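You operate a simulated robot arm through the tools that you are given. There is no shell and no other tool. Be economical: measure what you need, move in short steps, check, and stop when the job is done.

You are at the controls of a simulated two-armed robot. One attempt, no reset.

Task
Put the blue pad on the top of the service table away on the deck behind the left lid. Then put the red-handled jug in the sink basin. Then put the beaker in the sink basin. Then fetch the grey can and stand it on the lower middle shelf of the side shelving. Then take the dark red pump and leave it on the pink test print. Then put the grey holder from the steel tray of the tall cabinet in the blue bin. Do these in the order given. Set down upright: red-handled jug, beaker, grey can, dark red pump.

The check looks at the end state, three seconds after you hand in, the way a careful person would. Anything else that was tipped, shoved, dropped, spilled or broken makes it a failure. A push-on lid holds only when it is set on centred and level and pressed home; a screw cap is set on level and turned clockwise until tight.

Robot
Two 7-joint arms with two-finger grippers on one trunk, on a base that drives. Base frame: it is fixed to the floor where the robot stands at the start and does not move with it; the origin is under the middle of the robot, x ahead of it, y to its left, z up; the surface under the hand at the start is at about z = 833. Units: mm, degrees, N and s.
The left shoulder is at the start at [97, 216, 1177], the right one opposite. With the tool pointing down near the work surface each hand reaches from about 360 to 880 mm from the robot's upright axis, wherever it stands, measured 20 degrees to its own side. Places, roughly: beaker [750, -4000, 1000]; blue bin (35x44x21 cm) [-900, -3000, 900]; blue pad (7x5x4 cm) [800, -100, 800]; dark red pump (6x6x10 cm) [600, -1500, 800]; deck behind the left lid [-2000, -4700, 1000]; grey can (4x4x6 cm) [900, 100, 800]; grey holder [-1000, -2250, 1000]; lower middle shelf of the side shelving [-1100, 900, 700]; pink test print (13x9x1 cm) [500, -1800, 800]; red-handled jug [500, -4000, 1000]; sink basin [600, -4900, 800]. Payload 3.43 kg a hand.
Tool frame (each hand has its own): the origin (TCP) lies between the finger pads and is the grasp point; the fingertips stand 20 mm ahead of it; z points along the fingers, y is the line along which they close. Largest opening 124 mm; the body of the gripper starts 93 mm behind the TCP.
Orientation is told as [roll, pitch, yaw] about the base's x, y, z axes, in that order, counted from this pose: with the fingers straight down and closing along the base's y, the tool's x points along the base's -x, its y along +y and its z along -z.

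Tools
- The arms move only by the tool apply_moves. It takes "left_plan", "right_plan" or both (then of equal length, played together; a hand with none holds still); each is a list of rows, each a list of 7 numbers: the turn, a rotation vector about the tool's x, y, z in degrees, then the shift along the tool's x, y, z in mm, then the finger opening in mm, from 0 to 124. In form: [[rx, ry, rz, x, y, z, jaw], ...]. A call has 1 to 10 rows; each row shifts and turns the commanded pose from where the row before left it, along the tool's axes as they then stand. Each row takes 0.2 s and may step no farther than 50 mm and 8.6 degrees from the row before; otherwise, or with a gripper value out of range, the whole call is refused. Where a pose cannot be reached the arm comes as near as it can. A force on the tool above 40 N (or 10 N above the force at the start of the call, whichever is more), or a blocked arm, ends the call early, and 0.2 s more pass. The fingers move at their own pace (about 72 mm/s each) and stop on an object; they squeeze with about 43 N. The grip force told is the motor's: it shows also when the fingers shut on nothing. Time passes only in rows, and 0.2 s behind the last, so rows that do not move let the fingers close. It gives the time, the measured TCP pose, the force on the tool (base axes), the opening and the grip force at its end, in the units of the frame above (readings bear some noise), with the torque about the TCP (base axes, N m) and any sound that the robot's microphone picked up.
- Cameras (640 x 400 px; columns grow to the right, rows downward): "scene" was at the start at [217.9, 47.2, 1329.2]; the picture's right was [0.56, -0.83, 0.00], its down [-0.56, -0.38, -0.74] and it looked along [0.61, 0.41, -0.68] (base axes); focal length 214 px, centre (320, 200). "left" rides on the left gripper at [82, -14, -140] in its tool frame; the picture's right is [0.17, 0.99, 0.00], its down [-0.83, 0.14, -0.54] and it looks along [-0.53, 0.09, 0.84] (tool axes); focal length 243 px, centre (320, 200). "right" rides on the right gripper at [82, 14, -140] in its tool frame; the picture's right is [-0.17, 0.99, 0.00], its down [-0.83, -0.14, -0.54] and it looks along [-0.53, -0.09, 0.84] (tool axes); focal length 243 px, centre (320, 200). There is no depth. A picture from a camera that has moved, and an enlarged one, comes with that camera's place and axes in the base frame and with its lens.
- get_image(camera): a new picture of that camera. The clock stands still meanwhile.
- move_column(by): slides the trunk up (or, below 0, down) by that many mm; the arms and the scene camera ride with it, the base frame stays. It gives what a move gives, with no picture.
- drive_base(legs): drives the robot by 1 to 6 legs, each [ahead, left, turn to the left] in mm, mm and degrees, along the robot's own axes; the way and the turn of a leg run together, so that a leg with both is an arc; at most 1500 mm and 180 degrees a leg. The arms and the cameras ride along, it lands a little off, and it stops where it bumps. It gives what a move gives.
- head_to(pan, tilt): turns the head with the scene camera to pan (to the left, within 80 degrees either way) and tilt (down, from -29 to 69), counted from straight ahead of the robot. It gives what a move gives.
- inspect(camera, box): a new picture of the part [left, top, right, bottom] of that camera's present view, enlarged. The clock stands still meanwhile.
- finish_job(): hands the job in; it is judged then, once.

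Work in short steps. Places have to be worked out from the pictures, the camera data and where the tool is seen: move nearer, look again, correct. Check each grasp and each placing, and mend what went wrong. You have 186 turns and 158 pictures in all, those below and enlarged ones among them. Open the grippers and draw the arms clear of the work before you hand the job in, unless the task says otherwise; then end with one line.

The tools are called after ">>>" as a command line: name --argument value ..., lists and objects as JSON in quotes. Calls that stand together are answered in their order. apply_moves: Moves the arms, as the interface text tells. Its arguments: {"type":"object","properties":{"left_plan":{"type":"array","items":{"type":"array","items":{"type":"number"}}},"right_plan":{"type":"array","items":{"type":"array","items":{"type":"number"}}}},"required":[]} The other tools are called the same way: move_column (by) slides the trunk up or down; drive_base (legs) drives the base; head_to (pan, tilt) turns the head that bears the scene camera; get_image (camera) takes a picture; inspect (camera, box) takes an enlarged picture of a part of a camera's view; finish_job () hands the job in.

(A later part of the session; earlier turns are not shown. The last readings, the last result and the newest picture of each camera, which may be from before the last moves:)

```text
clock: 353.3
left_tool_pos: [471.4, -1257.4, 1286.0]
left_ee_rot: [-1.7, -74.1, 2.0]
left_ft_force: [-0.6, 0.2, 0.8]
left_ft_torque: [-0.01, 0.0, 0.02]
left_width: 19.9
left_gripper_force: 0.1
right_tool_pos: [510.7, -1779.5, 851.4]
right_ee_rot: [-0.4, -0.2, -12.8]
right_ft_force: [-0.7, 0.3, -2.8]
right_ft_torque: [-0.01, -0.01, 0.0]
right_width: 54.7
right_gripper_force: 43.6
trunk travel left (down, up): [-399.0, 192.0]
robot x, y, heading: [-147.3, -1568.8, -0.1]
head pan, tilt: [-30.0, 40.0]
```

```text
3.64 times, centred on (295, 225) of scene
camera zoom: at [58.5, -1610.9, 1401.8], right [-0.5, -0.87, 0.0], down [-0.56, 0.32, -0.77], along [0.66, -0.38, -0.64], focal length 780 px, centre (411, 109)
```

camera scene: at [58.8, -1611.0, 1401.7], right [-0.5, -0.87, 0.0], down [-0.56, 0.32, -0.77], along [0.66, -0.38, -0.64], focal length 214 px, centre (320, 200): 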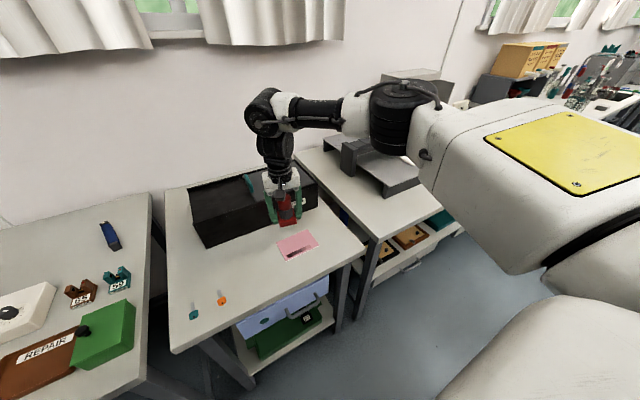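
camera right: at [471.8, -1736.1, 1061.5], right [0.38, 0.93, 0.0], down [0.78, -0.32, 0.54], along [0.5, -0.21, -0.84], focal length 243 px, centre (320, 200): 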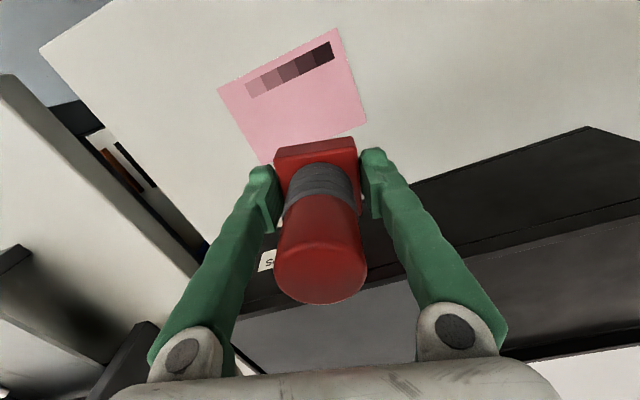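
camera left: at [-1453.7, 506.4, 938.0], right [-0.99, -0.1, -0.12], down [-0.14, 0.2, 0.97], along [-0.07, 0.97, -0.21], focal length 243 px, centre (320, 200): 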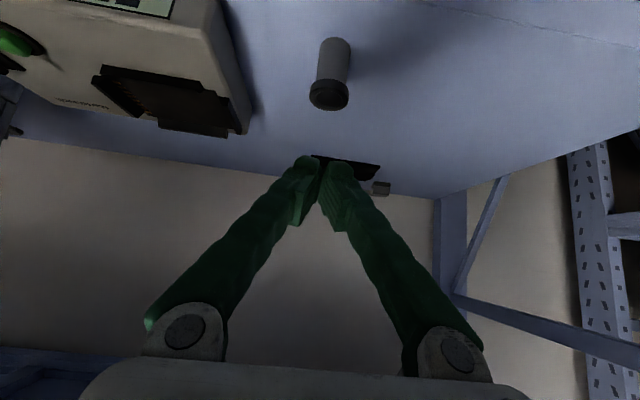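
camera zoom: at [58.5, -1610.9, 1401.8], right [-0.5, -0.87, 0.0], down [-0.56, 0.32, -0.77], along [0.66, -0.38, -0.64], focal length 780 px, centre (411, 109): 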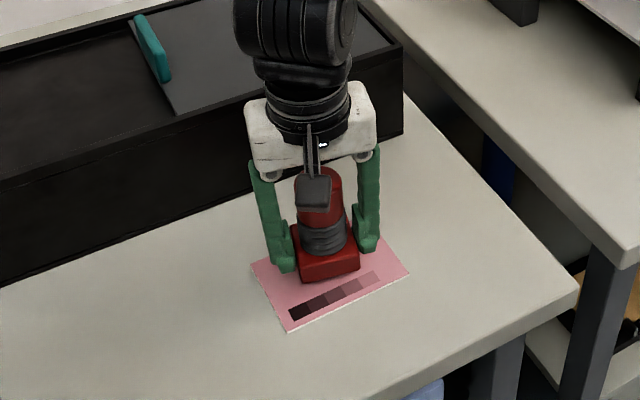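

Pump is over the print. Lowering to contact.

>>> apply_moves --right_plan '[[0, 0, 0, 0, 0, 6, 40], [0, 0, 0, 0, 0, 5, 40], [0, 0, 0, 0, 0, 3, 40], [0, 0, 0, 0, 0, 2, 40], [0, 0, 0, 0, 0, 2, 40], [0, 0, 0, 0, 0, 2, 40], [0, 0, 0, 0, 0, 2, 40], [0, 0, 0, 0, 0, 0, 40]]'

```text
clock: 355.1
left_tool_pos: [468.9, -1256.7, 1287.6]
left_ee_rot: [-1.8, -74.2, 1.9]
left_ft_force: [-1.1, 0.3, -0.5]
left_ft_torque: [0.01, -0.01, 0.04]
left_width: 20.1
left_gripper_force: 0.0
right_tool_pos: [510.6, -1778.7, 833.2]
right_ee_rot: [-0.2, -0.5, -12.7]
right_ft_force: [-0.1, -4.3, 27.8]
right_ft_torque: [-0.15, 0.3, 0.0]
right_width: 54.7
right_gripper_force: 42.9
trunk travel left (down, up): [-399.0, 192.0]
robot x, y, heading: [-147.4, -1569.8, -0.2]
head pan, tilt: [-30.0, 40.0]
```

Seated. I relieve, open, rise straight up, and check.

>>> apply_moves --right_plan '[[0, 0, 0, 0, 0, -2.5, 40], [0, 0, 0, 0, 0, 0, 70], [0, 0, 0, 0, 0, 0, 90], [0, 0, 0, 0, 0, 0, 90], [0, 0, 0, 0, 0, -30, 90], [0, 0, 0, 0, 0, -45, 90], [0, 0, 0, 0, 0, -48, 90], [0, 0, 0, 0, 0, -48, 90], [0, 0, 0, 0, 0, -48, 90], [0, 0, 0, 30, 0, -35, 80]]'

>>> inspect --camera "scene" --box '[220, 170, 370, 280]'

```text
clock: 357.3
left_tool_pos: [469.7, -1257.0, 1287.8]
left_ee_rot: [-1.7, -74.3, 2.0]
left_ft_force: [0.8, 0.1, -0.2]
left_ft_torque: [0.01, 0.0, -0.01]
left_width: 20.1
left_gripper_force: 0.1
right_tool_pos: [477.4, -1770.8, 1087.8]
right_ee_rot: [-0.3, -0.2, -12.8]
right_ft_force: [-0.9, -0.2, -0.3]
right_ft_torque: [-0.02, -0.05, 0.01]
right_width: 79.9
right_gripper_force: 0.0
trunk travel left (down, up): [-399.0, 192.0]
robot x, y, heading: [-145.5, -1569.0, -0.1]
head pan, tilt: [-30.0, 40.0]
```

```text
3.64 times, centred on (295, 225) of scene
camera zoom: at [56.0, -1611.1, 1402.1], right [-0.5, -0.87, 0.0], down [-0.56, 0.32, -0.77], along [0.66, -0.38, -0.64], focal length 780 px, centre (411, 109)
```

zoom: 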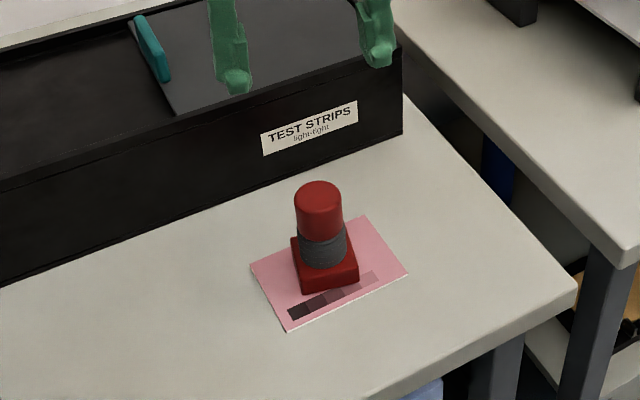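

Pump stands on the pink print. Last: the grey holder in the tall cabinet. I retract the right hand, turn toward the cabinet and look.

>>> apply_moves --right_plan '[[0, 0, -6, 45, 0, -10, 70], [0, 0, -6, 45, 0, -10, 70], [0, 0, 0, 45, 0, -10, 70], [0, 0, 0, 20, 0, 0, 70]]'

>>> drive_base --legs '[[-80, 0, 0], [0, 0, -135]]'

>>> head_to --pan 5 --tilt 15

>>> get_image --camera "scene"

```text
clock: 358.3
left_tool_pos: [470.6, -1255.9, 1286.8]
left_ee_rot: [-1.8, -74.3, 2.0]
left_ft_force: [-0.7, 1.2, 1.0]
left_ft_torque: [-0.03, 0.01, 0.01]
left_width: 20.0
left_gripper_force: 0.0
right_tool_pos: [358.2, -1755.9, 1113.0]
right_ee_rot: [-0.3, 0.0, -0.8]
right_ft_force: [-0.2, 0.7, -0.9]
right_ft_torque: [0.01, -0.02, -0.02]
right_width: 70.2
right_gripper_force: 0.0
right hand out of reach, approached as far as the arm can: row 3, 4
trunk travel left (down, up): [-399.0, 192.0]
robot x, y, heading: [-150.1, -1571.2, -0.1]
head pan, tilt: [-30.0, 40.0]
```

```text
clock: 367.3
left_tool_pos: [-466.4, -2218.4, 1287.1]
left_ee_rot: [-1.8, -74.2, -134.8]
left_ft_force: [-0.1, 0.6, -1.0]
left_ft_torque: [-0.03, 0.0, 0.03]
left_width: 19.9
left_gripper_force: 0.1
right_tool_pos: [-725.7, -1778.8, 1114.1]
right_ee_rot: [-0.3, -0.1, -137.7]
right_ft_force: [0.3, -0.4, -0.2]
right_ft_torque: [0.03, -0.01, -0.03]
right_width: 69.9
right_gripper_force: 0.0
trunk travel left (down, up): [-399.0, 192.0]
robot x, y, heading: [-230.2, -1573.6, -136.8]
head pan, tilt: [-30.0, 40.0]
```

```text
clock: 368.3
left_tool_pos: [-465.5, -2220.0, 1288.3]
left_ee_rot: [-1.8, -74.2, -134.8]
left_ft_force: [-1.0, 0.5, -0.2]
left_ft_torque: [0.03, 0.03, -0.04]
left_width: 19.8
left_gripper_force: 0.0
right_tool_pos: [-725.7, -1778.3, 1114.4]
right_ee_rot: [-0.3, -0.1, -137.7]
right_ft_force: [0.7, 0.6, 0.4]
right_ft_torque: [-0.02, 0.0, 0.01]
right_width: 70.3
right_gripper_force: 0.1
trunk travel left (down, up): [-399.0, 192.0]
robot x, y, heading: [-227.0, -1566.4, -136.7]
head pan, tilt: [5.0, 15.0]
```

```text
49 pictures are left
camera scene: at [-389.0, -1729.3, 1441.2], right [-0.74, 0.67, 0.0], down [0.17, 0.19, -0.97], along [-0.64, -0.72, -0.26], focal length 214 px, centre (320, 200)
```

scene: 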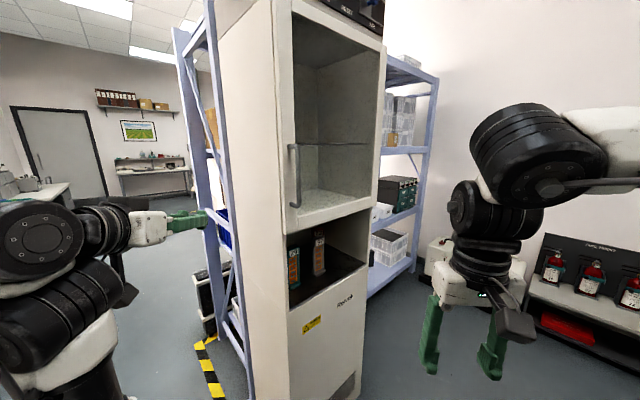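

The lower open compartment holds an orange and a grey upright holder. I zoom.

>>> inspect --camera "scene" --box '[270, 190, 390, 320]'

```text
3.08 times, centred on (330, 255) of scene
camera zoom: at [-389.0, -1729.3, 1441.2], right [-0.74, 0.67, 0.0], down [0.17, 0.19, -0.97], along [-0.64, -0.72, -0.26], focal length 660 px, centre (289, 31)
```

zoom: 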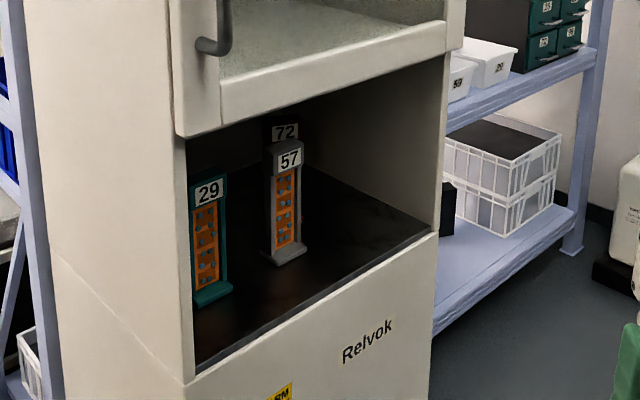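

The grey holder (#57) stands at about [-877, -2280] on the dark tray (z≈950), opening at y≈-2183 facing +y. The left hand already points forward, so I'll use it: turn to face -y, back off, and strafe in front of the cabinet.

>>> drive_base --legs '[[0, 0, 46.7], [-140, 0, 0], [0, -850, 0]]'

>>> head_to --pan 15 --tilt 25

>>> get_image --camera "scene"

>>> get_image --camera "left"

```text
clock: 377.8
left_tool_pos: [-256.2, -2051.8, 1285.4]
left_ee_rot: [-2.2, -74.0, -87.6]
left_ft_force: [-0.2, -0.2, 0.0]
left_ft_torque: [0.0, 0.03, -0.02]
left_width: 20.3
left_gripper_force: 0.0
right_tool_pos: [-754.8, -1939.4, 1113.4]
right_ee_rot: [-0.6, 0.0, -90.8]
right_ft_force: [-0.4, -0.1, -0.5]
right_ft_torque: [0.0, -0.01, 0.01]
right_width: 70.2
right_gripper_force: 0.0
trunk travel left (down, up): [-399.0, 192.0]
robot x, y, heading: [-569.9, -1433.3, -90.1]
head pan, tilt: [5.0, 15.0]
stopped in leg 3: the robot was blocked; the commanded pose is now the measured one
```

```text
clock: 378.5
left_tool_pos: [-255.3, -2052.3, 1283.6]
left_ee_rot: [-2.5, -73.9, -87.4]
left_ft_force: [0.2, 0.6, -0.1]
left_ft_torque: [0.02, 0.02, 0.02]
left_width: 19.9
left_gripper_force: 0.1
right_tool_pos: [-755.6, -1940.8, 1113.8]
right_ee_rot: [-0.5, 0.1, -90.8]
right_ft_force: [-0.3, 0.0, 0.2]
right_ft_torque: [0.02, 0.01, 0.01]
right_width: 69.9
right_gripper_force: 0.1
trunk travel left (down, up): [-399.0, 192.0]
robot x, y, heading: [-567.9, -1433.4, -89.9]
head pan, tilt: [15.0, 25.0]
```

```text
47 pictures are left
camera scene: at [-543.5, -1656.1, 1424.5], right [-0.97, -0.26, 0.0], down [-0.11, 0.41, -0.91], along [0.23, -0.87, -0.42], focal length 214 px, centre (320, 200)
```

scene: 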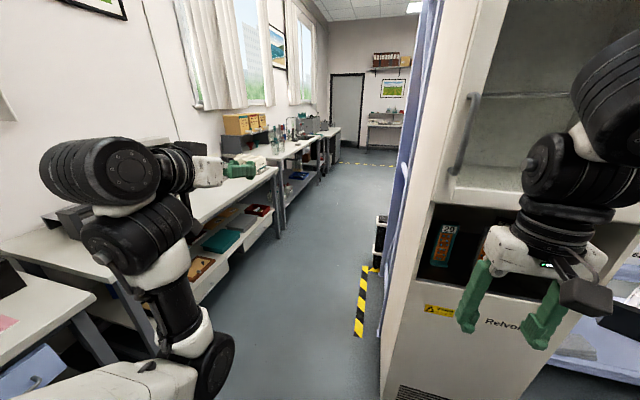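

```text
46 pictures are left
camera left: at [-270.1, -1895.5, 1244.2], right [0.98, 0.05, -0.17], down [0.15, 0.29, 0.95], along [0.1, -0.96, 0.28], focal length 243 px, centre (320, 200)
```

left: 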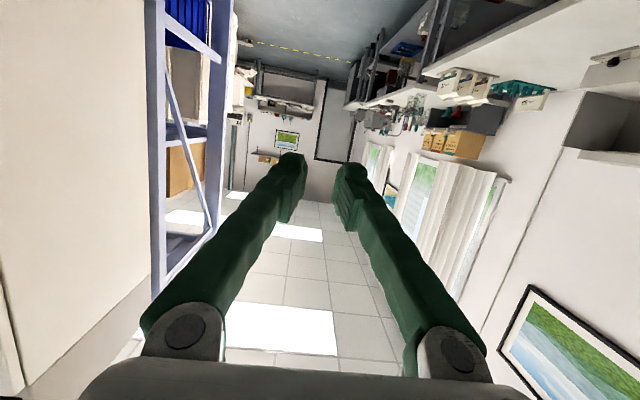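

Blocked on the right side at x≈-570. I look right and down to see by what.

>>> head_to --pan -75 --tilt 35

>>> get_image --camera "scene"

```text
clock: 380.2
left_tool_pos: [-254.3, -2051.6, 1283.1]
left_ee_rot: [-2.5, -74.0, -87.3]
left_ft_force: [-0.6, 0.5, 0.1]
left_ft_torque: [-0.03, -0.01, -0.01]
left_width: 19.9
left_gripper_force: 0.1
right_tool_pos: [-754.7, -1940.6, 1112.9]
right_ee_rot: [-0.5, 0.1, -90.9]
right_ft_force: [-0.6, 0.7, -1.3]
right_ft_torque: [-0.03, 0.01, 0.0]
right_width: 70.1
right_gripper_force: 0.0
trunk travel left (down, up): [-399.0, 192.0]
robot x, y, heading: [-573.3, -1429.5, -90.1]
head pan, tilt: [-75.0, 35.0]
```

```text
45 pictures are left
camera scene: at [-652.3, -1589.9, 1409.2], right [-0.26, 0.97, 0.0], down [0.55, 0.15, -0.82], along [-0.79, -0.21, -0.57], focal length 214 px, centre (320, 200)
```

scene: 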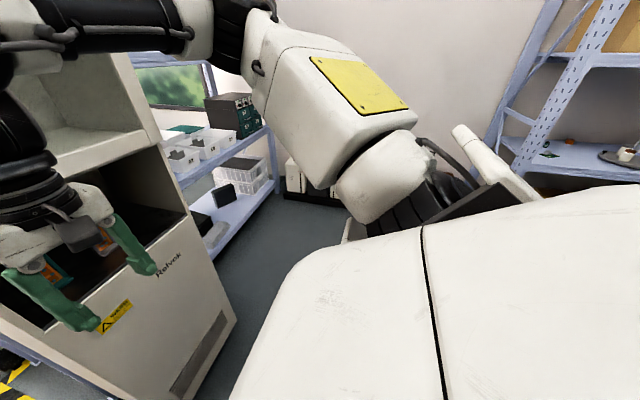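

Only the rear of my base meets something there; the floor ahead is free. From here the holder lies on the right arm's side, so I use the right hand: tilt it forward while shifting it right.

>>> apply_moves --right_plan '[[0, -7, 0, -14, -12, 0, 80], [0, -7, 0, -14, -12, 2, 80], [0, -7, 0, -13, -12, 3, 80], [0, -7, 0, -13, -12, 5, 80], [0, -7, 0, -12, -12, 6, 80], [0, -7, 0, -11, -12, 8, 80], [0, -7, 0, -10, -12, 9, 80], [0, -7, 0, -9, -12, 10, 80], [0, -7, 0, -7, -12, 11, 80], [0, -3, 0, -5, -12, 12, 80]]'

>>> head_to --pan -15 --tilt 30

>>> get_image --camera "scene"

>>> get_image --camera "right"

```text
clock: 382.4
left_tool_pos: [-254.6, -2053.2, 1284.1]
left_ee_rot: [-2.6, -74.0, -87.4]
left_ft_force: [-0.6, 0.1, -0.1]
left_ft_torque: [0.03, -0.02, 0.03]
left_width: 20.1
left_gripper_force: 0.1
right_tool_pos: [-911.4, -2080.6, 1139.2]
right_ee_rot: [-1.2, -66.0, -89.7]
right_ft_force: [-0.1, 0.2, 0.2]
right_ft_torque: [-0.01, 0.02, -0.04]
right_width: 80.2
right_gripper_force: 0.1
right hand out of reach, approached as far as the arm can: row 1, 2, 3, 4
trunk travel left (down, up): [-399.0, 192.0]
robot x, y, heading: [-573.7, -1434.6, -90.0]
head pan, tilt: [-75.0, 35.0]
```

```text
clock: 383.7
left_tool_pos: [-255.8, -2053.1, 1283.1]
left_ee_rot: [-2.4, -74.0, -87.4]
left_ft_force: [0.2, 0.5, -0.3]
left_ft_torque: [0.04, -0.04, -0.06]
left_width: 20.2
left_gripper_force: 0.2
right_tool_pos: [-910.6, -2081.0, 1140.0]
right_ee_rot: [-1.3, -65.8, -89.6]
right_ft_force: [0.1, -0.4, -0.7]
right_ft_torque: [-0.03, -0.01, 0.0]
right_width: 80.0
right_gripper_force: 0.0
trunk travel left (down, up): [-399.0, 192.0]
robot x, y, heading: [-569.3, -1430.2, -90.1]
head pan, tilt: [-15.0, 30.0]
```

```text
44 pictures are left
camera scene: at [-590.7, -1654.5, 1416.6], right [-0.97, 0.26, 0.0], down [0.13, 0.48, -0.87], along [-0.23, -0.83, -0.5], focal length 214 px, centre (320, 200)
```

scene: 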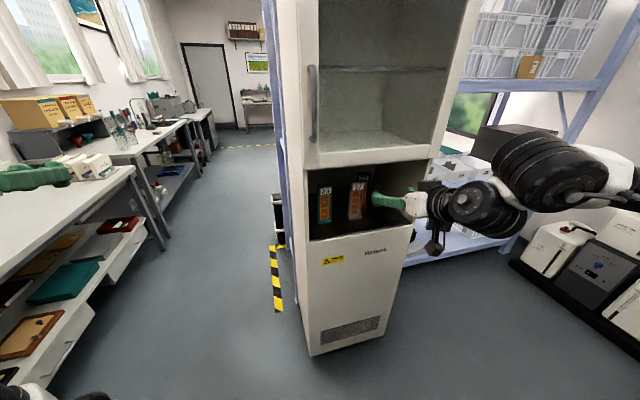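

```text
43 pictures are left
camera right: at [-894.4, -1919.8, 1122.4], right [0.99, -0.08, 0.14], down [-0.13, 0.16, 0.98], along [-0.1, -0.98, 0.14], focal length 243 px, centre (320, 200)
```

right: 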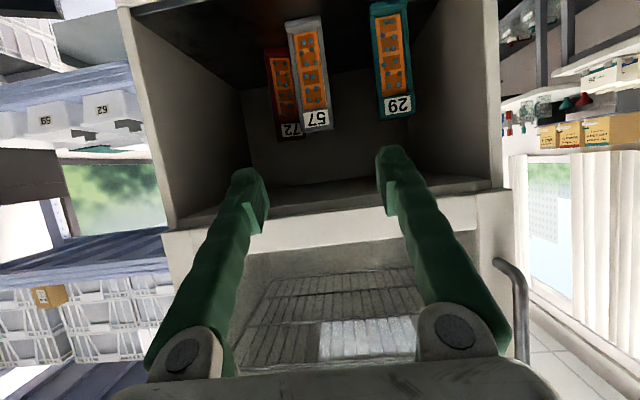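

Re-triangulated: tray z≈906, grey holder #57 at x≈-923, front y≈-2330, top z≈1066. I lower the hand to z≈1037 in front of the opening and drive 150 mm nearer.

>>> apply_moves --right_plan '[[0, 0, 0, 31, -4, 14, 84], [0, 0, 0, 31, -4, 14, 84], [0, 0, 0, 31, -3, 14, 84], [0, 0, 0, 0, 0, 0, 84]]'

>>> drive_base --legs '[[130, 0, 0]]'

>>> get_image --camera "right"

>>> inspect --camera "scene" --box '[280, 140, 460, 270]'

```text
clock: 384.7
left_tool_pos: [-255.5, -2052.4, 1283.8]
left_ee_rot: [-2.5, -74.0, -87.5]
left_ft_force: [-0.1, -0.2, 0.6]
left_ft_torque: [-0.01, 0.0, 0.02]
left_width: 20.0
left_gripper_force: 0.1
right_tool_pos: [-922.9, -2080.7, 1038.1]
right_ee_rot: [-1.2, -66.1, -89.7]
right_ft_force: [0.3, 0.2, 0.6]
right_ft_torque: [-0.01, 0.02, 0.03]
right_width: 84.0
right_gripper_force: 0.1
trunk travel left (down, up): [-399.0, 192.0]
robot x, y, heading: [-569.8, -1432.1, -90.1]
head pan, tilt: [-15.0, 30.0]
```

```text
clock: 386.1
left_tool_pos: [-257.6, -2178.9, 1287.3]
left_ee_rot: [-1.8, -74.1, -87.8]
left_ft_force: [-0.3, 0.4, 0.2]
left_ft_torque: [-0.01, 0.02, 0.02]
left_width: 20.3
left_gripper_force: 0.0
right_tool_pos: [-924.1, -2209.1, 1037.7]
right_ee_rot: [-0.8, -66.1, -90.0]
right_ft_force: [0.2, -0.3, 0.1]
right_ft_torque: [0.02, -0.01, 0.0]
right_width: 84.2
right_gripper_force: 0.1
trunk travel left (down, up): [-399.0, 192.0]
robot x, y, heading: [-573.7, -1561.8, -89.7]
head pan, tilt: [-15.0, 30.0]
```

```text
42 pictures are left
camera right: at [-907.7, -2048.7, 1020.7], right [0.99, -0.08, 0.15], down [-0.13, 0.16, 0.98], along [-0.1, -0.98, 0.15], focal length 243 px, centre (320, 200)
```

right: 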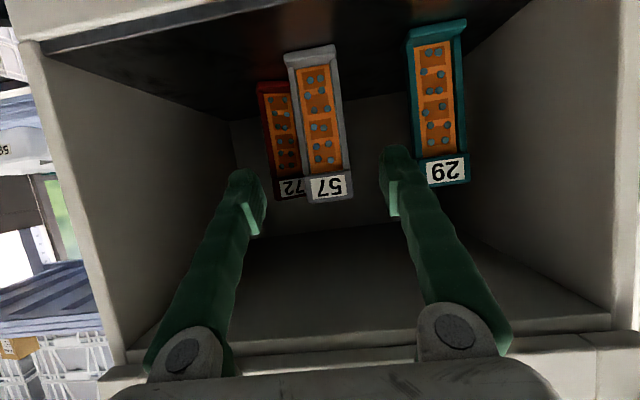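

```text
3.08 times, centred on (370, 205) of scene
camera zoom: at [-594.6, -1781.1, 1417.2], right [-0.97, 0.26, 0.0], down [0.13, 0.48, -0.87], along [-0.22, -0.84, -0.5], focal length 660 px, centre (166, 185)
```

zoom: 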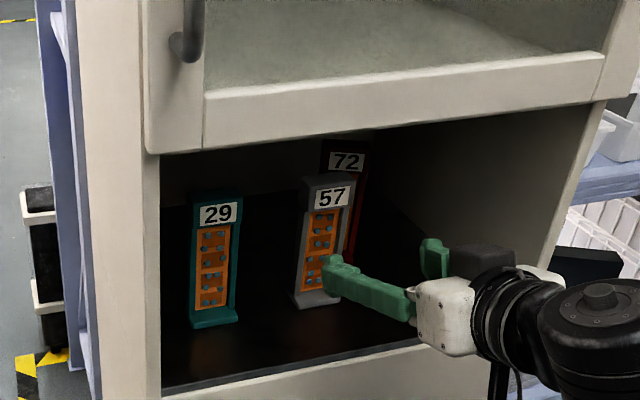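

The fingers are lined up on #57. I advance 130 mm straight in.

>>> apply_moves --right_plan '[[0, 0, 0, -16.2, 0, 36.6, 84], [0, 0, 0, -16.2, 0, 36.6, 84], [0, 0, 0, -12.2, 0, 27.4, 84], [0, 0, 0, -8, 0, 18, 84], [0, 0, 0, 0, 0, 0, 84]]'

>>> get_image --camera "right"

>>> inspect --camera "scene" --box '[280, 140, 460, 270]'

```text
clock: 387.3
left_tool_pos: [-257.0, -2178.5, 1286.2]
left_ee_rot: [-1.8, -74.2, -87.8]
left_ft_force: [-0.4, 0.4, -0.1]
left_ft_torque: [0.0, 0.01, 0.02]
left_width: 19.9
left_gripper_force: 0.1
right_tool_pos: [-925.4, -2340.7, 1038.2]
right_ee_rot: [-0.8, -66.2, -89.9]
right_ft_force: [-0.5, 0.3, -0.1]
right_ft_torque: [-0.02, -0.05, 0.02]
right_width: 84.0
right_gripper_force: 0.1
trunk travel left (down, up): [-399.0, 192.0]
robot x, y, heading: [-570.0, -1564.8, -89.7]
head pan, tilt: [-15.0, 30.0]
```

```text
40 pictures are left
camera right: at [-909.2, -2179.7, 1020.5], right [0.99, -0.08, 0.15], down [-0.13, 0.16, 0.98], along [-0.1, -0.98, 0.14], focal length 243 px, centre (320, 200)
```

right: 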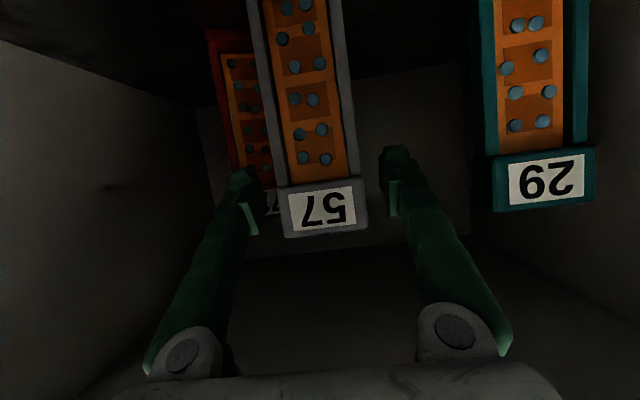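

```text
3.08 times, centred on (370, 205) of scene
camera zoom: at [-594.6, -1781.4, 1417.1], right [-0.97, 0.26, 0.0], down [0.13, 0.48, -0.87], along [-0.22, -0.84, -0.5], focal length 660 px, centre (166, 185)
```

zoom: 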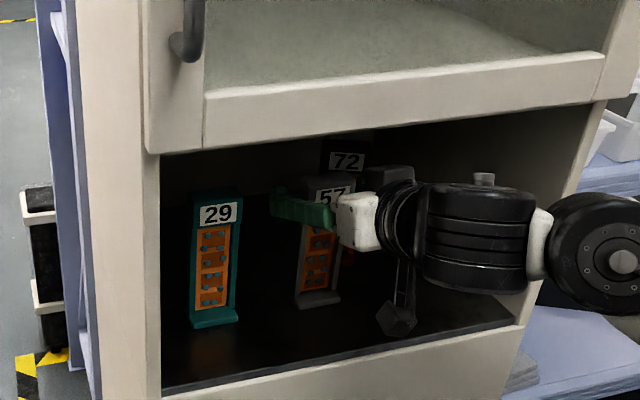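

Centred between the fingers; I ease back 10 mm so the pads sit on its thickness, then close.

>>> apply_moves --right_plan '[[0, 0, 0, 4, 0, -9, 84], [0, 0, 0, 0, 0, 0, 60], [0, 0, 0, 0, 0, 0, 35], [0, 0, 0, 0, 0, 0, 30], [0, 0, 0, 0, 0, 0, 30], [0, 0, 0, 0, 0, 0, 30]]'

>>> get_image --camera "right"

```text
clock: 388.7
left_tool_pos: [-256.2, -2177.8, 1285.4]
left_ee_rot: [-1.7, -74.2, -87.9]
left_ft_force: [0.2, 0.1, -0.3]
left_ft_torque: [0.0, 0.02, -0.01]
left_width: 19.9
left_gripper_force: 0.2
right_tool_pos: [-925.3, -2331.3, 1039.5]
right_ee_rot: [-0.8, -66.0, -89.9]
right_ft_force: [-0.9, 0.5, 1.9]
right_ft_torque: [-0.03, 0.13, 0.0]
right_width: 55.1
right_gripper_force: 43.2
trunk travel left (down, up): [-399.0, 192.0]
robot x, y, heading: [-569.4, -1561.0, -89.6]
head pan, tilt: [-15.0, 30.0]
```

```text
38 pictures are left
camera right: at [-908.9, -2170.0, 1021.4], right [0.99, -0.08, 0.15], down [-0.13, 0.16, 0.98], along [-0.1, -0.98, 0.15], focal length 243 px, centre (320, 200)
```

right: 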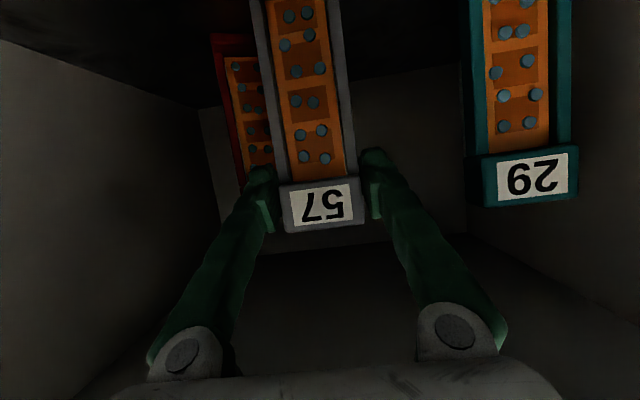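

Gripped at 55 mm. I lift it 25 mm and check it comes along.

>>> apply_moves --right_plan '[[0, 0, 0, -9, 0, -4, 30], [0, 0, 0, -14, 0, -6, 30], [0, 0, 0, 0, 0, 0, 30]]'

>>> get_image --camera "right"

```text
clock: 389.5
left_tool_pos: [-256.8, -2179.1, 1286.2]
left_ee_rot: [-1.6, -74.2, -87.9]
left_ft_force: [-0.3, -0.4, -0.2]
left_ft_torque: [0.01, 0.0, -0.04]
left_width: 20.0
left_gripper_force: 0.1
right_tool_pos: [-924.9, -2331.1, 1064.1]
right_ee_rot: [-0.8, -66.0, -90.0]
right_ft_force: [0.3, -0.2, -1.1]
right_ft_torque: [0.02, 0.01, 0.01]
right_width: 54.7
right_gripper_force: 42.8
trunk travel left (down, up): [-399.0, 192.0]
robot x, y, heading: [-571.0, -1569.0, -89.7]
head pan, tilt: [-15.0, 30.0]
```

```text
37 pictures are left
camera right: at [-909.4, -2170.1, 1045.9], right [0.99, -0.08, 0.15], down [-0.13, 0.16, 0.98], along [-0.1, -0.98, 0.14], focal length 243 px, centre (320, 200)
```

right: 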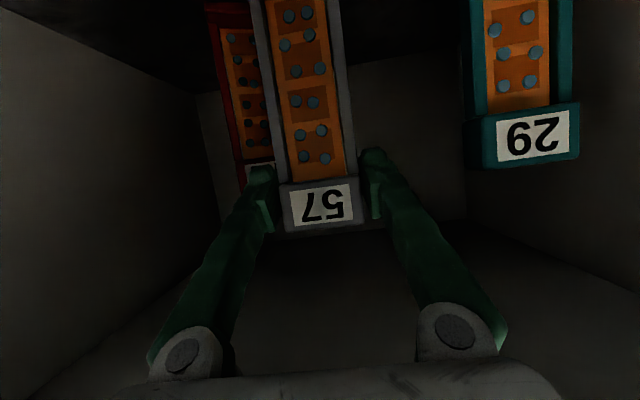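

It lifts cleanly. I back out of the compartment, retract a little, and strafe left into the aisle.

>>> drive_base --legs '[[-125, 0, 0]]'

>>> apply_moves --right_plan '[[0, 0, 0, 12, 0, -27, 30], [0, 0, 0, 16, 0, -36, 30], [0, 0, 0, 6, 0, -14, 30], [0, 0, 0, 0, 0, 0, 30]]'

>>> get_image --camera "scene"

```text
clock: 390.9
left_tool_pos: [-256.7, -2054.2, 1285.5]
left_ee_rot: [-2.0, -74.0, -87.6]
left_ft_force: [0.4, 0.0, 0.9]
left_ft_torque: [-0.04, 0.01, 0.02]
left_width: 20.0
left_gripper_force: 0.1
right_tool_pos: [-924.1, -2206.0, 1063.3]
right_ee_rot: [-1.0, -65.9, -89.8]
right_ft_force: [0.1, 1.2, -1.7]
right_ft_torque: [0.04, 0.01, 0.0]
right_width: 54.9
right_gripper_force: 42.9
trunk travel left (down, up): [-399.0, 192.0]
robot x, y, heading: [-568.0, -1434.1, -89.9]
head pan, tilt: [-15.0, 30.0]
```

```text
clock: 391.9
left_tool_pos: [-256.1, -2052.7, 1285.3]
left_ee_rot: [-1.9, -74.0, -87.7]
left_ft_force: [0.0, 0.5, -0.3]
left_ft_torque: [0.01, 0.01, 0.0]
left_width: 20.0
left_gripper_force: 0.1
right_tool_pos: [-924.4, -2121.4, 1063.9]
right_ee_rot: [-0.9, -66.0, -90.0]
right_ft_force: [-0.8, 0.4, -1.4]
right_ft_torque: [0.0, 0.02, -0.01]
right_width: 54.9
right_gripper_force: 42.8
trunk travel left (down, up): [-399.0, 192.0]
robot x, y, heading: [-569.0, -1434.1, -89.8]
head pan, tilt: [-15.0, 30.0]
```

```text
36 pictures are left
camera scene: at [-593.6, -1657.2, 1416.9], right [-0.97, 0.26, 0.0], down [0.13, 0.48, -0.87], along [-0.22, -0.84, -0.5], focal length 214 px, centre (320, 200)
```

scene: 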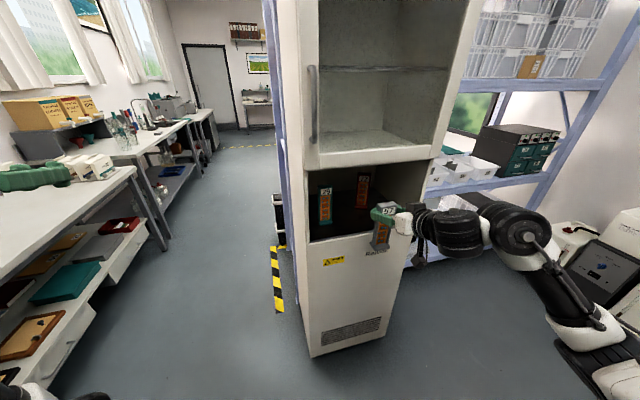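

Clear. I strafe to the aisle centre, drive down past the shelving where there is turning room, and turn to face -x.

>>> drive_base --legs '[[0, 540, 0], [1500, 0, 0], [1170, 0, 0], [0, 0, -90]]'

>>> head_to --pan -45 --tilt 30

>>> get_image --camera "scene"

```text
clock: 420.6
left_tool_pos: [-667.8, -4406.6, 1286.4]
left_ee_rot: [-1.8, -74.2, -179.5]
left_ft_force: [0.2, 1.2, 0.6]
left_ft_torque: [0.0, 0.01, -0.01]
left_width: 20.2
left_gripper_force: 0.1
right_tool_pos: [-717.4, -3736.4, 1063.3]
right_ee_rot: [-0.7, -66.0, 178.5]
right_ft_force: [0.7, -0.6, -0.6]
right_ft_torque: [-0.02, 0.03, -0.04]
right_width: 54.7
right_gripper_force: 42.9
trunk travel left (down, up): [-399.0, 192.0]
robot x, y, heading: [-45.5, -4111.9, 178.5]
head pan, tilt: [-15.0, 30.0]
```

```text
clock: 421.6
left_tool_pos: [-669.2, -4406.7, 1286.5]
left_ee_rot: [-1.9, -74.2, -179.5]
left_ft_force: [-0.2, 0.9, 0.0]
left_ft_torque: [0.03, 0.02, -0.03]
left_width: 20.1
left_gripper_force: 0.1
right_tool_pos: [-717.3, -3736.9, 1064.4]
right_ee_rot: [-0.7, -66.1, 178.5]
right_ft_force: [0.1, -1.3, -0.7]
right_ft_torque: [0.02, 0.04, -0.03]
right_width: 54.9
right_gripper_force: 42.7
trunk travel left (down, up): [-399.0, 192.0]
robot x, y, heading: [-43.0, -4110.4, 178.9]
head pan, tilt: [-45.0, 30.0]
```

```text
35 pictures are left
camera scene: at [-240.6, -4040.6, 1417.1], right [0.72, 0.69, 0.0], down [0.34, -0.36, -0.87], along [-0.6, 0.63, -0.5], focal length 214 px, centre (320, 200)
```

scene: 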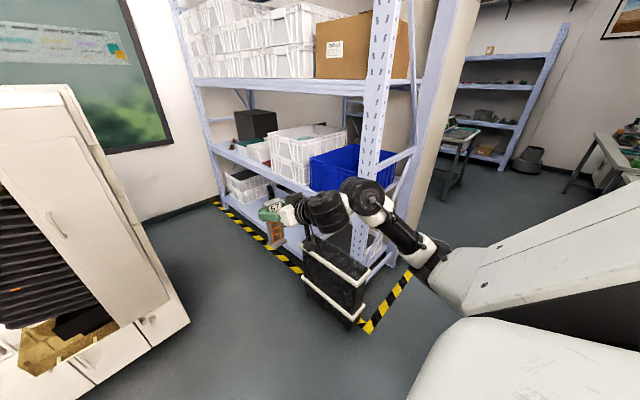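

The shelving with the blue bin faces -y here. I zoom on the bin to place it.

>>> inspect --camera "scene" --box '[240, 100, 440, 260]'

```text
2.50 times, centred on (340, 180) of scene
camera zoom: at [-240.6, -4040.6, 1417.1], right [0.72, 0.69, 0.0], down [0.34, -0.36, -0.87], along [-0.6, 0.63, -0.5], focal length 536 px, centre (270, 250)
```

zoom: 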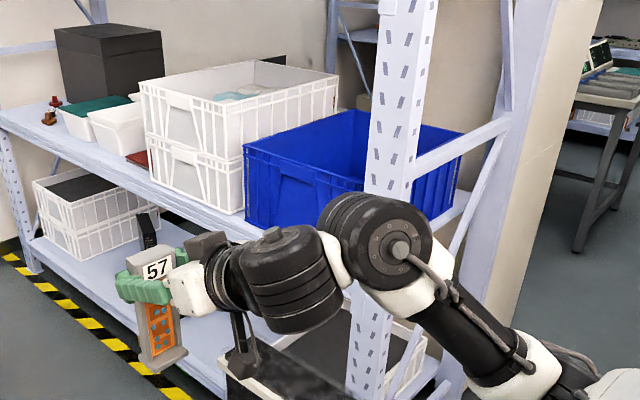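

The bin is about x -1150..-710, y -3150..-2800, rim z≈970, floor ≈765, entered from its -y front. Before going there I retract the left hand further and raise the holder to clear the rim.

>>> apply_moves --left_plan '[[0, 0, 0, 0, 0, -35, 20], [0, 0, 0, 0, 0, -35, 20], [0, 0, 0, 0, 0, -35, 20], [0, 0, 0, 0, 0, -30, 20], [0, 0, 0, 0, 0, 0, 20]]' --right_plan '[[0, 0, 0, -15, 0, -6, 30], [0, 0, 0, -20, 0, -9, 30], [0, 0, 0, -20, 0, -9, 30], [0, 0, 0, -15, 0, -7, 30], [0, 0, 0, 0, 0, 0, 30]]'

>>> drive_base --legs '[[400, 0, 0], [0, 0, -89]]'

>>> head_to --pan 30 --tilt 30

>>> get_image --camera "scene"

```text
clock: 421.9
left_tool_pos: [-661.5, -4408.2, 1292.2]
left_ee_rot: [-1.6, -75.1, -179.6]
left_ft_force: [-24.9, 1.3, 4.7]
left_ft_torque: [0.06, 0.28, 0.23]
left_width: 20.0
left_gripper_force: 0.0
left hand out of reach, approached as far as the arm can: row 1
right_tool_pos: [-717.4, -3736.9, 1068.7]
right_ee_rot: [-0.9, -65.9, 178.6]
right_ft_force: [0.0, 0.3, -1.3]
right_ft_torque: [0.0, -0.01, -0.03]
right_width: 55.0
right_gripper_force: 42.9
trunk travel left (down, up): [-399.0, 192.0]
robot x, y, heading: [-47.4, -4109.8, 178.8]
head pan, tilt: [-45.0, 30.0]
stopped in row 1 (left hand): the force on the tool passed its limit at 91 N (the readings are from after the stop); the commanded pose is now the measured one
```

```text
clock: 423.1
left_tool_pos: [-716.2, -4406.3, 1291.2]
left_ee_rot: [-1.5, -75.0, -179.7]
left_ft_force: [-12.8, 0.6, 1.5]
left_ft_torque: [0.02, 0.28, 0.19]
left_width: 20.3
left_gripper_force: 0.1
right_tool_pos: [-773.9, -3736.0, 1067.0]
right_ee_rot: [-0.9, -65.9, 178.6]
right_ft_force: [-0.3, 0.6, -2.0]
right_ft_torque: [0.01, -0.01, 0.02]
right_width: 55.0
right_gripper_force: 43.5
trunk travel left (down, up): [-399.0, 192.0]
robot x, y, heading: [-96.2, -4109.2, 178.6]
head pan, tilt: [-45.0, 30.0]
stopped in leg 1: the force on the tool passed its limit at 40 N (the readings are from after the stop); the commanded pose is now the measured one
```

```text
clock: 424.5
left_tool_pos: [-713.5, -4405.6, 1294.7]
left_ee_rot: [-1.5, -75.3, -179.7]
left_ft_force: [-20.3, 0.3, 0.3]
left_ft_torque: [0.02, 0.8, 0.17]
left_width: 20.2
left_gripper_force: 0.0
right_tool_pos: [-768.8, -3735.2, 1069.6]
right_ee_rot: [-0.9, -66.1, 178.5]
right_ft_force: [-0.8, 0.3, -1.9]
right_ft_torque: [0.0, 0.0, -0.01]
right_width: 54.8
right_gripper_force: 42.6
trunk travel left (down, up): [-399.0, 192.0]
robot x, y, heading: [-99.7, -4113.8, 178.7]
head pan, tilt: [30.0, 30.0]
```

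```text
33 pictures are left
camera scene: at [-309.5, -4147.9, 1417.1], right [-0.48, 0.88, 0.0], down [0.44, 0.24, -0.87], along [-0.76, -0.41, -0.5], focal length 214 px, centre (320, 200)
```

scene: 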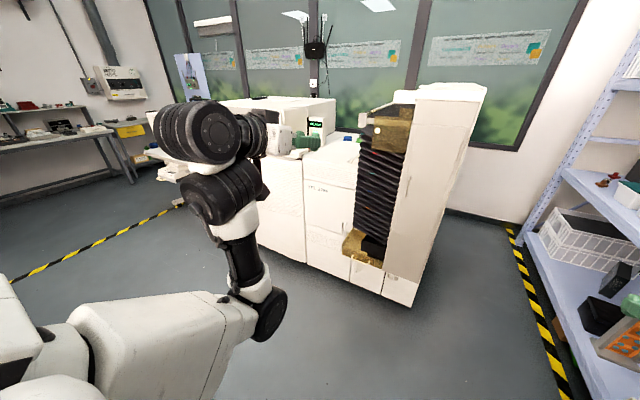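

Left arm is at its fold limit. I relieve it and swing the left hand outward (yawing left) so it will stay clear of the shelving; meanwhile the right lifts the holder.

>>> apply_moves --left_plan '[[0, 0, 0, 0, 0, 25, 20], [-8, 0, -2.1, 0, 35, 0, 20], [-8, 0, -2.1, 0, 35, 0, 20], [-8, 0, -2.1, 0, 30, 0, 20], [-8, 0, -2.1, 0, 30, 0, 20], [-8, 0, -2.1, 0, 30, 0, 20], [0, 0, 0, 0, 0, 0, 20]]' --right_plan '[[0, 0, 0, -9, 0, -4, 30], [0, 0, 0, -18, 0, -8, 30], [0, 0, 0, -18, 0, -8, 30], [0, 0, 0, -14, 0, -6, 30], [0, 0, 0, 0, 0, 0, 30], [0, 0, 0, 0, 0, 0, 30], [0, 0, 0, 0, 0, 0, 30]]'

```text
clock: 426.1
left_tool_pos: [-700.3, -4592.4, 1257.7]
left_ee_rot: [-0.8, -75.0, -139.1]
left_ft_force: [0.0, -0.2, 0.5]
left_ft_torque: [-0.01, -0.01, 0.02]
left_width: 19.9
left_gripper_force: 0.1
left hand out of reach, approached as far as the arm can: row 5, 6
right_tool_pos: [-771.9, -3734.8, 1132.9]
right_ee_rot: [-0.6, -66.0, 178.3]
right_ft_force: [0.3, 0.0, -1.5]
right_ft_torque: [-0.02, -0.02, 0.03]
right_width: 55.1
right_gripper_force: 42.7
trunk travel left (down, up): [-399.0, 192.0]
robot x, y, heading: [-100.8, -4109.6, 178.5]
head pan, tilt: [30.0, 30.0]
```

Now draw the left hand back along its own axis.

>>> apply_moves --left_plan '[[0, 0, 0, 0, 0, -35, 20], [0, 0, 0, 0, 0, -40, 20], [0, 0, 0, 0, 0, -40, 20], [0, 0, 0, 0, 0, 0, 20]]'

```text
clock: 427.1
left_tool_pos: [-685.2, -4598.7, 1250.5]
left_ee_rot: [-1.0, -75.1, -138.8]
left_ft_force: [-0.1, -0.5, 0.1]
left_ft_torque: [0.03, -0.01, 0.0]
left_width: 20.0
left_gripper_force: 0.1
left hand out of reach, approached as far as the arm can: row 1, 2, 3
right_tool_pos: [-771.5, -3736.2, 1133.0]
right_ee_rot: [-0.7, -65.9, 178.5]
right_ft_force: [-0.2, 0.8, -0.8]
right_ft_torque: [0.01, -0.03, 0.0]
right_width: 55.2
right_gripper_force: 42.4
trunk travel left (down, up): [-399.0, 192.0]
robot x, y, heading: [-96.3, -4105.2, 178.5]
head pan, tilt: [30.0, 30.0]
```

The left hand stays at local [590, 490]; with the robot headed 105° it stays outside the shelving while the right hand comes right over the bin. I raise the holder 20 mm more, turn to 105° here, and move along -x in front of the shelving.

>>> apply_moves --right_plan '[[0, 0, 0, -18, 0, -8, 30], [0, 0, 0, 0, 0, 0, 30]]'

>>> drive_base --legs '[[0, 0, -73.5], [257, 958, 0]]'

>>> head_to --pan -20 --tilt 35

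>>> get_image --camera "scene"

```text
clock: 427.7
left_tool_pos: [-684.9, -4598.6, 1250.6]
left_ee_rot: [-1.0, -75.0, -139.0]
left_ft_force: [-1.0, 0.5, -0.1]
left_ft_torque: [0.03, -0.01, 0.0]
left_width: 20.0
left_gripper_force: 0.0
right_tool_pos: [-772.2, -3736.6, 1152.3]
right_ee_rot: [-0.8, -66.0, 178.5]
right_ft_force: [0.2, 0.3, -1.4]
right_ft_torque: [0.01, 0.0, 0.02]
right_width: 55.1
right_gripper_force: 43.8
trunk travel left (down, up): [-399.0, 192.0]
robot x, y, heading: [-94.0, -4106.0, 178.6]
head pan, tilt: [30.0, 30.0]
```

```text
clock: 438.0
left_tool_pos: [-1118.5, -3702.4, 1249.5]
left_ee_rot: [-1.7, -74.9, 149.3]
left_ft_force: [-0.3, 0.1, -0.1]
left_ft_torque: [-0.02, -0.04, 0.0]
left_width: 20.0
left_gripper_force: 0.0
right_tool_pos: [-328.6, -3359.0, 1151.6]
right_ee_rot: [-0.5, -66.1, 106.2]
right_ft_force: [-0.2, -0.8, -1.2]
right_ft_torque: [0.03, -0.01, -0.02]
right_width: 54.9
right_gripper_force: 43.0
trunk travel left (down, up): [-399.0, 192.0]
robot x, y, heading: [-474.3, -4117.1, 106.5]
head pan, tilt: [30.0, 30.0]
stopped in leg 2: the robot was blocked; the commanded pose is now the measured one
```

```text
clock: 439.2
left_tool_pos: [-1118.9, -3703.4, 1249.1]
left_ee_rot: [-1.4, -74.8, 149.0]
left_ft_force: [0.2, 0.6, -0.3]
left_ft_torque: [0.0, -0.02, -0.01]
left_width: 20.0
left_gripper_force: 0.0
right_tool_pos: [-329.5, -3356.3, 1149.8]
right_ee_rot: [-0.4, -66.0, 106.2]
right_ft_force: [-1.0, -0.7, -1.6]
right_ft_torque: [0.03, 0.02, 0.03]
right_width: 54.9
right_gripper_force: 42.7
trunk travel left (down, up): [-399.0, 192.0]
robot x, y, heading: [-475.6, -4114.6, 106.6]
head pan, tilt: [-20.0, 35.0]
```

```text
32 pictures are left
camera scene: at [-507.1, -3897.1, 1408.9], right [1.0, -0.06, 0.0], down [-0.04, -0.57, -0.82], along [0.05, 0.82, -0.58], focal length 214 px, centre (320, 200)
```

scene: 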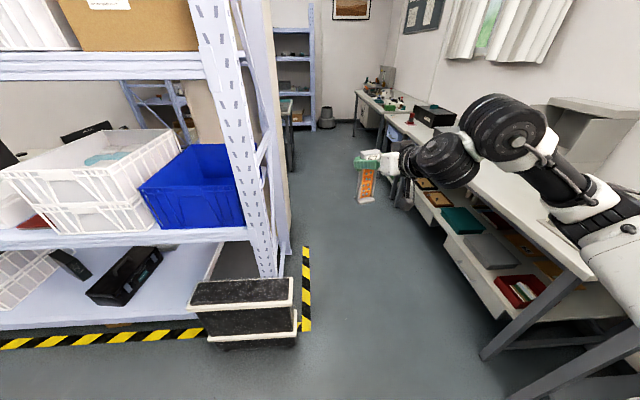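

Blocked at x≈-475 unexpectedly. I look to the left to see the cause.

>>> head_to --pan 60 --tilt 45

>>> get_image --camera "scene"

```text
clock: 440.7
left_tool_pos: [-1118.4, -3702.2, 1248.7]
left_ee_rot: [-1.4, -74.7, 149.0]
left_ft_force: [1.1, 0.6, 0.2]
left_ft_torque: [0.01, 0.04, -0.05]
left_width: 20.0
left_gripper_force: 0.0
right_tool_pos: [-328.7, -3355.1, 1150.4]
right_ee_rot: [-0.4, -66.0, 106.2]
right_ft_force: [0.7, 0.5, -1.5]
right_ft_torque: [0.02, -0.04, 0.0]
right_width: 54.6
right_gripper_force: 43.5
trunk travel left (down, up): [-399.0, 192.0]
robot x, y, heading: [-475.7, -4122.5, 106.9]
head pan, tilt: [60.0, 45.0]
```

```text
31 pictures are left
camera scene: at [-591.4, -3965.9, 1394.4], right [0.23, 0.97, 0.0], down [0.69, -0.17, -0.71], along [-0.69, 0.16, -0.71], focal length 214 px, centre (320, 200)
```

scene: 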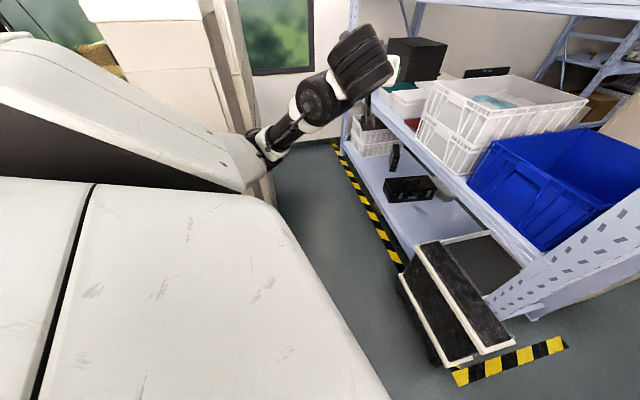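

No clear obstacle at floor level; perhaps my base's rear-left met the machine's side. I go forward 150 mm first, then try to strafe left again in a shorter step.

>>> drive_base --legs '[[120, 0, 0], [0, 200, 0]]'

```text
clock: 443.7
left_tool_pos: [-1235.5, -3613.7, 1254.7]
left_ee_rot: [-2.7, -75.0, 150.0]
left_ft_force: [0.3, -0.1, 0.3]
left_ft_torque: [0.02, 0.02, -0.03]
left_width: 19.9
left_gripper_force: 0.1
right_tool_pos: [-446.6, -3269.9, 1150.3]
right_ee_rot: [0.8, -66.1, 104.9]
right_ft_force: [0.1, -1.2, -1.3]
right_ft_torque: [-0.02, 0.01, -0.02]
right_width: 55.1
right_gripper_force: 42.7
trunk travel left (down, up): [-399.0, 192.0]
robot x, y, heading: [-602.2, -4029.0, 106.4]
head pan, tilt: [60.0, 45.0]
stopped in leg 2: the robot was blocked; the commanded pose is now the measured one
```

Blocked again after about 95 mm. I look steeply down to the left for something low.

>>> head_to --pan 80 --tilt 25

>>> get_image --camera "scene"

>>> head_to --pan 15 --tilt 55

>>> get_image --camera "scene"

```text
clock: 444.6
left_tool_pos: [-1234.7, -3614.8, 1254.3]
left_ee_rot: [-2.7, -75.0, 150.1]
left_ft_force: [0.1, 0.4, -0.9]
left_ft_torque: [0.01, 0.0, -0.04]
left_width: 19.9
left_gripper_force: 0.0
right_tool_pos: [-445.8, -3271.1, 1151.1]
right_ee_rot: [0.8, -66.1, 104.9]
right_ft_force: [1.2, 0.0, -0.9]
right_ft_torque: [0.0, -0.03, 0.0]
right_width: 54.7
right_gripper_force: 43.1
trunk travel left (down, up): [-399.0, 192.0]
robot x, y, heading: [-610.4, -4032.2, 106.4]
head pan, tilt: [80.0, 25.0]
```

```text
30 pictures are left
camera scene: at [-720.4, -3909.8, 1426.2], right [-0.11, 0.99, 0.0], down [0.41, 0.05, -0.91], along [-0.91, -0.1, -0.41], focal length 214 px, centre (320, 200)
```

scene: 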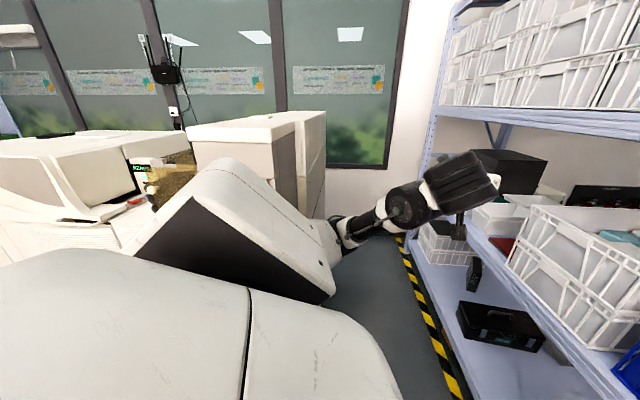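

```text
clock: 445.9
left_tool_pos: [-1234.1, -3615.0, 1253.5]
left_ee_rot: [-2.8, -75.0, 150.2]
left_ft_force: [0.7, -0.1, -1.5]
left_ft_torque: [-0.01, 0.02, -0.02]
left_width: 20.1
left_gripper_force: 0.0
right_tool_pos: [-447.5, -3270.4, 1149.9]
right_ee_rot: [0.8, -66.1, 104.9]
right_ft_force: [-0.2, -0.3, -1.6]
right_ft_torque: [-0.01, -0.04, -0.02]
right_width: 54.7
right_gripper_force: 43.3
trunk travel left (down, up): [-399.0, 192.0]
robot x, y, heading: [-607.7, -4034.6, 106.3]
head pan, tilt: [15.0, 55.0]
```

```text
29 pictures are left
camera scene: at [-667.0, -3838.1, 1381.5], right [0.85, 0.52, -0.01], down [0.42, -0.7, -0.58], along [-0.31, 0.49, -0.82], focal length 214 px, centre (320, 200)
```

scene: 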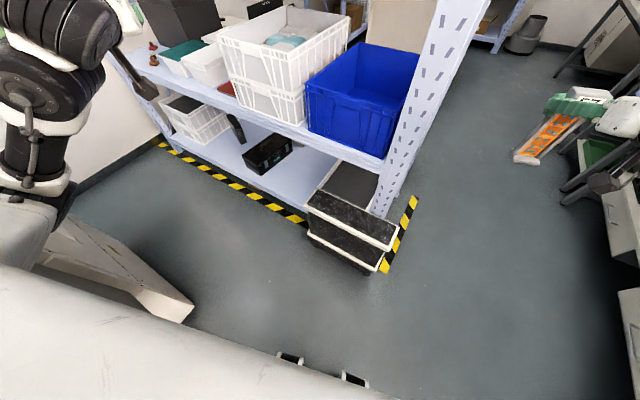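

Nothing visible blocks, yet the base tilts slightly there, so I give up that way. The bin can also be reached from the aisle through the shelving's open end above the cross-bar. I go back to the aisle, face -x, and check that opening.

>>> drive_base --legs '[[-188, -640, 0], [0, 0, 73.6]]'

>>> apply_moves --right_plan '[[0, 0, 0, 8, 0, -18, 30], [0, 0, 0, 12, 0, -27, 30], [0, 0, 0, 0, 0, 0, 30]]'

```text
clock: 459.4
left_tool_pos: [-501.5, -4536.8, 1247.3]
left_ee_rot: [-3.9, -74.4, -134.1]
left_ft_force: [0.0, -0.3, 0.9]
left_ft_torque: [0.01, -0.02, 0.0]
left_width: 20.2
left_gripper_force: 0.0
right_tool_pos: [-623.3, -3683.5, 1153.5]
right_ee_rot: [-0.7, -65.9, -179.0]
right_ft_force: [0.1, -0.1, -0.9]
right_ft_torque: [0.03, -0.03, 0.01]
right_width: 55.0
right_gripper_force: 42.9
trunk travel left (down, up): [-399.0, 192.0]
robot x, y, heading: [66.6, -4025.6, -179.0]
head pan, tilt: [15.0, 55.0]
```

```text
clock: 460.2
left_tool_pos: [-503.0, -4536.1, 1248.2]
left_ee_rot: [-3.9, -74.5, -134.1]
left_ft_force: [-0.8, 0.3, 0.0]
left_ft_torque: [-0.04, 0.0, 0.01]
left_width: 20.0
left_gripper_force: 0.0
right_tool_pos: [-575.3, -3682.3, 1152.3]
right_ee_rot: [-0.7, -66.0, -179.1]
right_ft_force: [-0.7, -0.3, -0.9]
right_ft_torque: [0.02, 0.01, -0.02]
right_width: 54.9
right_gripper_force: 43.1
trunk travel left (down, up): [-399.0, 192.0]
robot x, y, heading: [68.6, -4027.8, -179.0]
head pan, tilt: [15.0, 55.0]
```

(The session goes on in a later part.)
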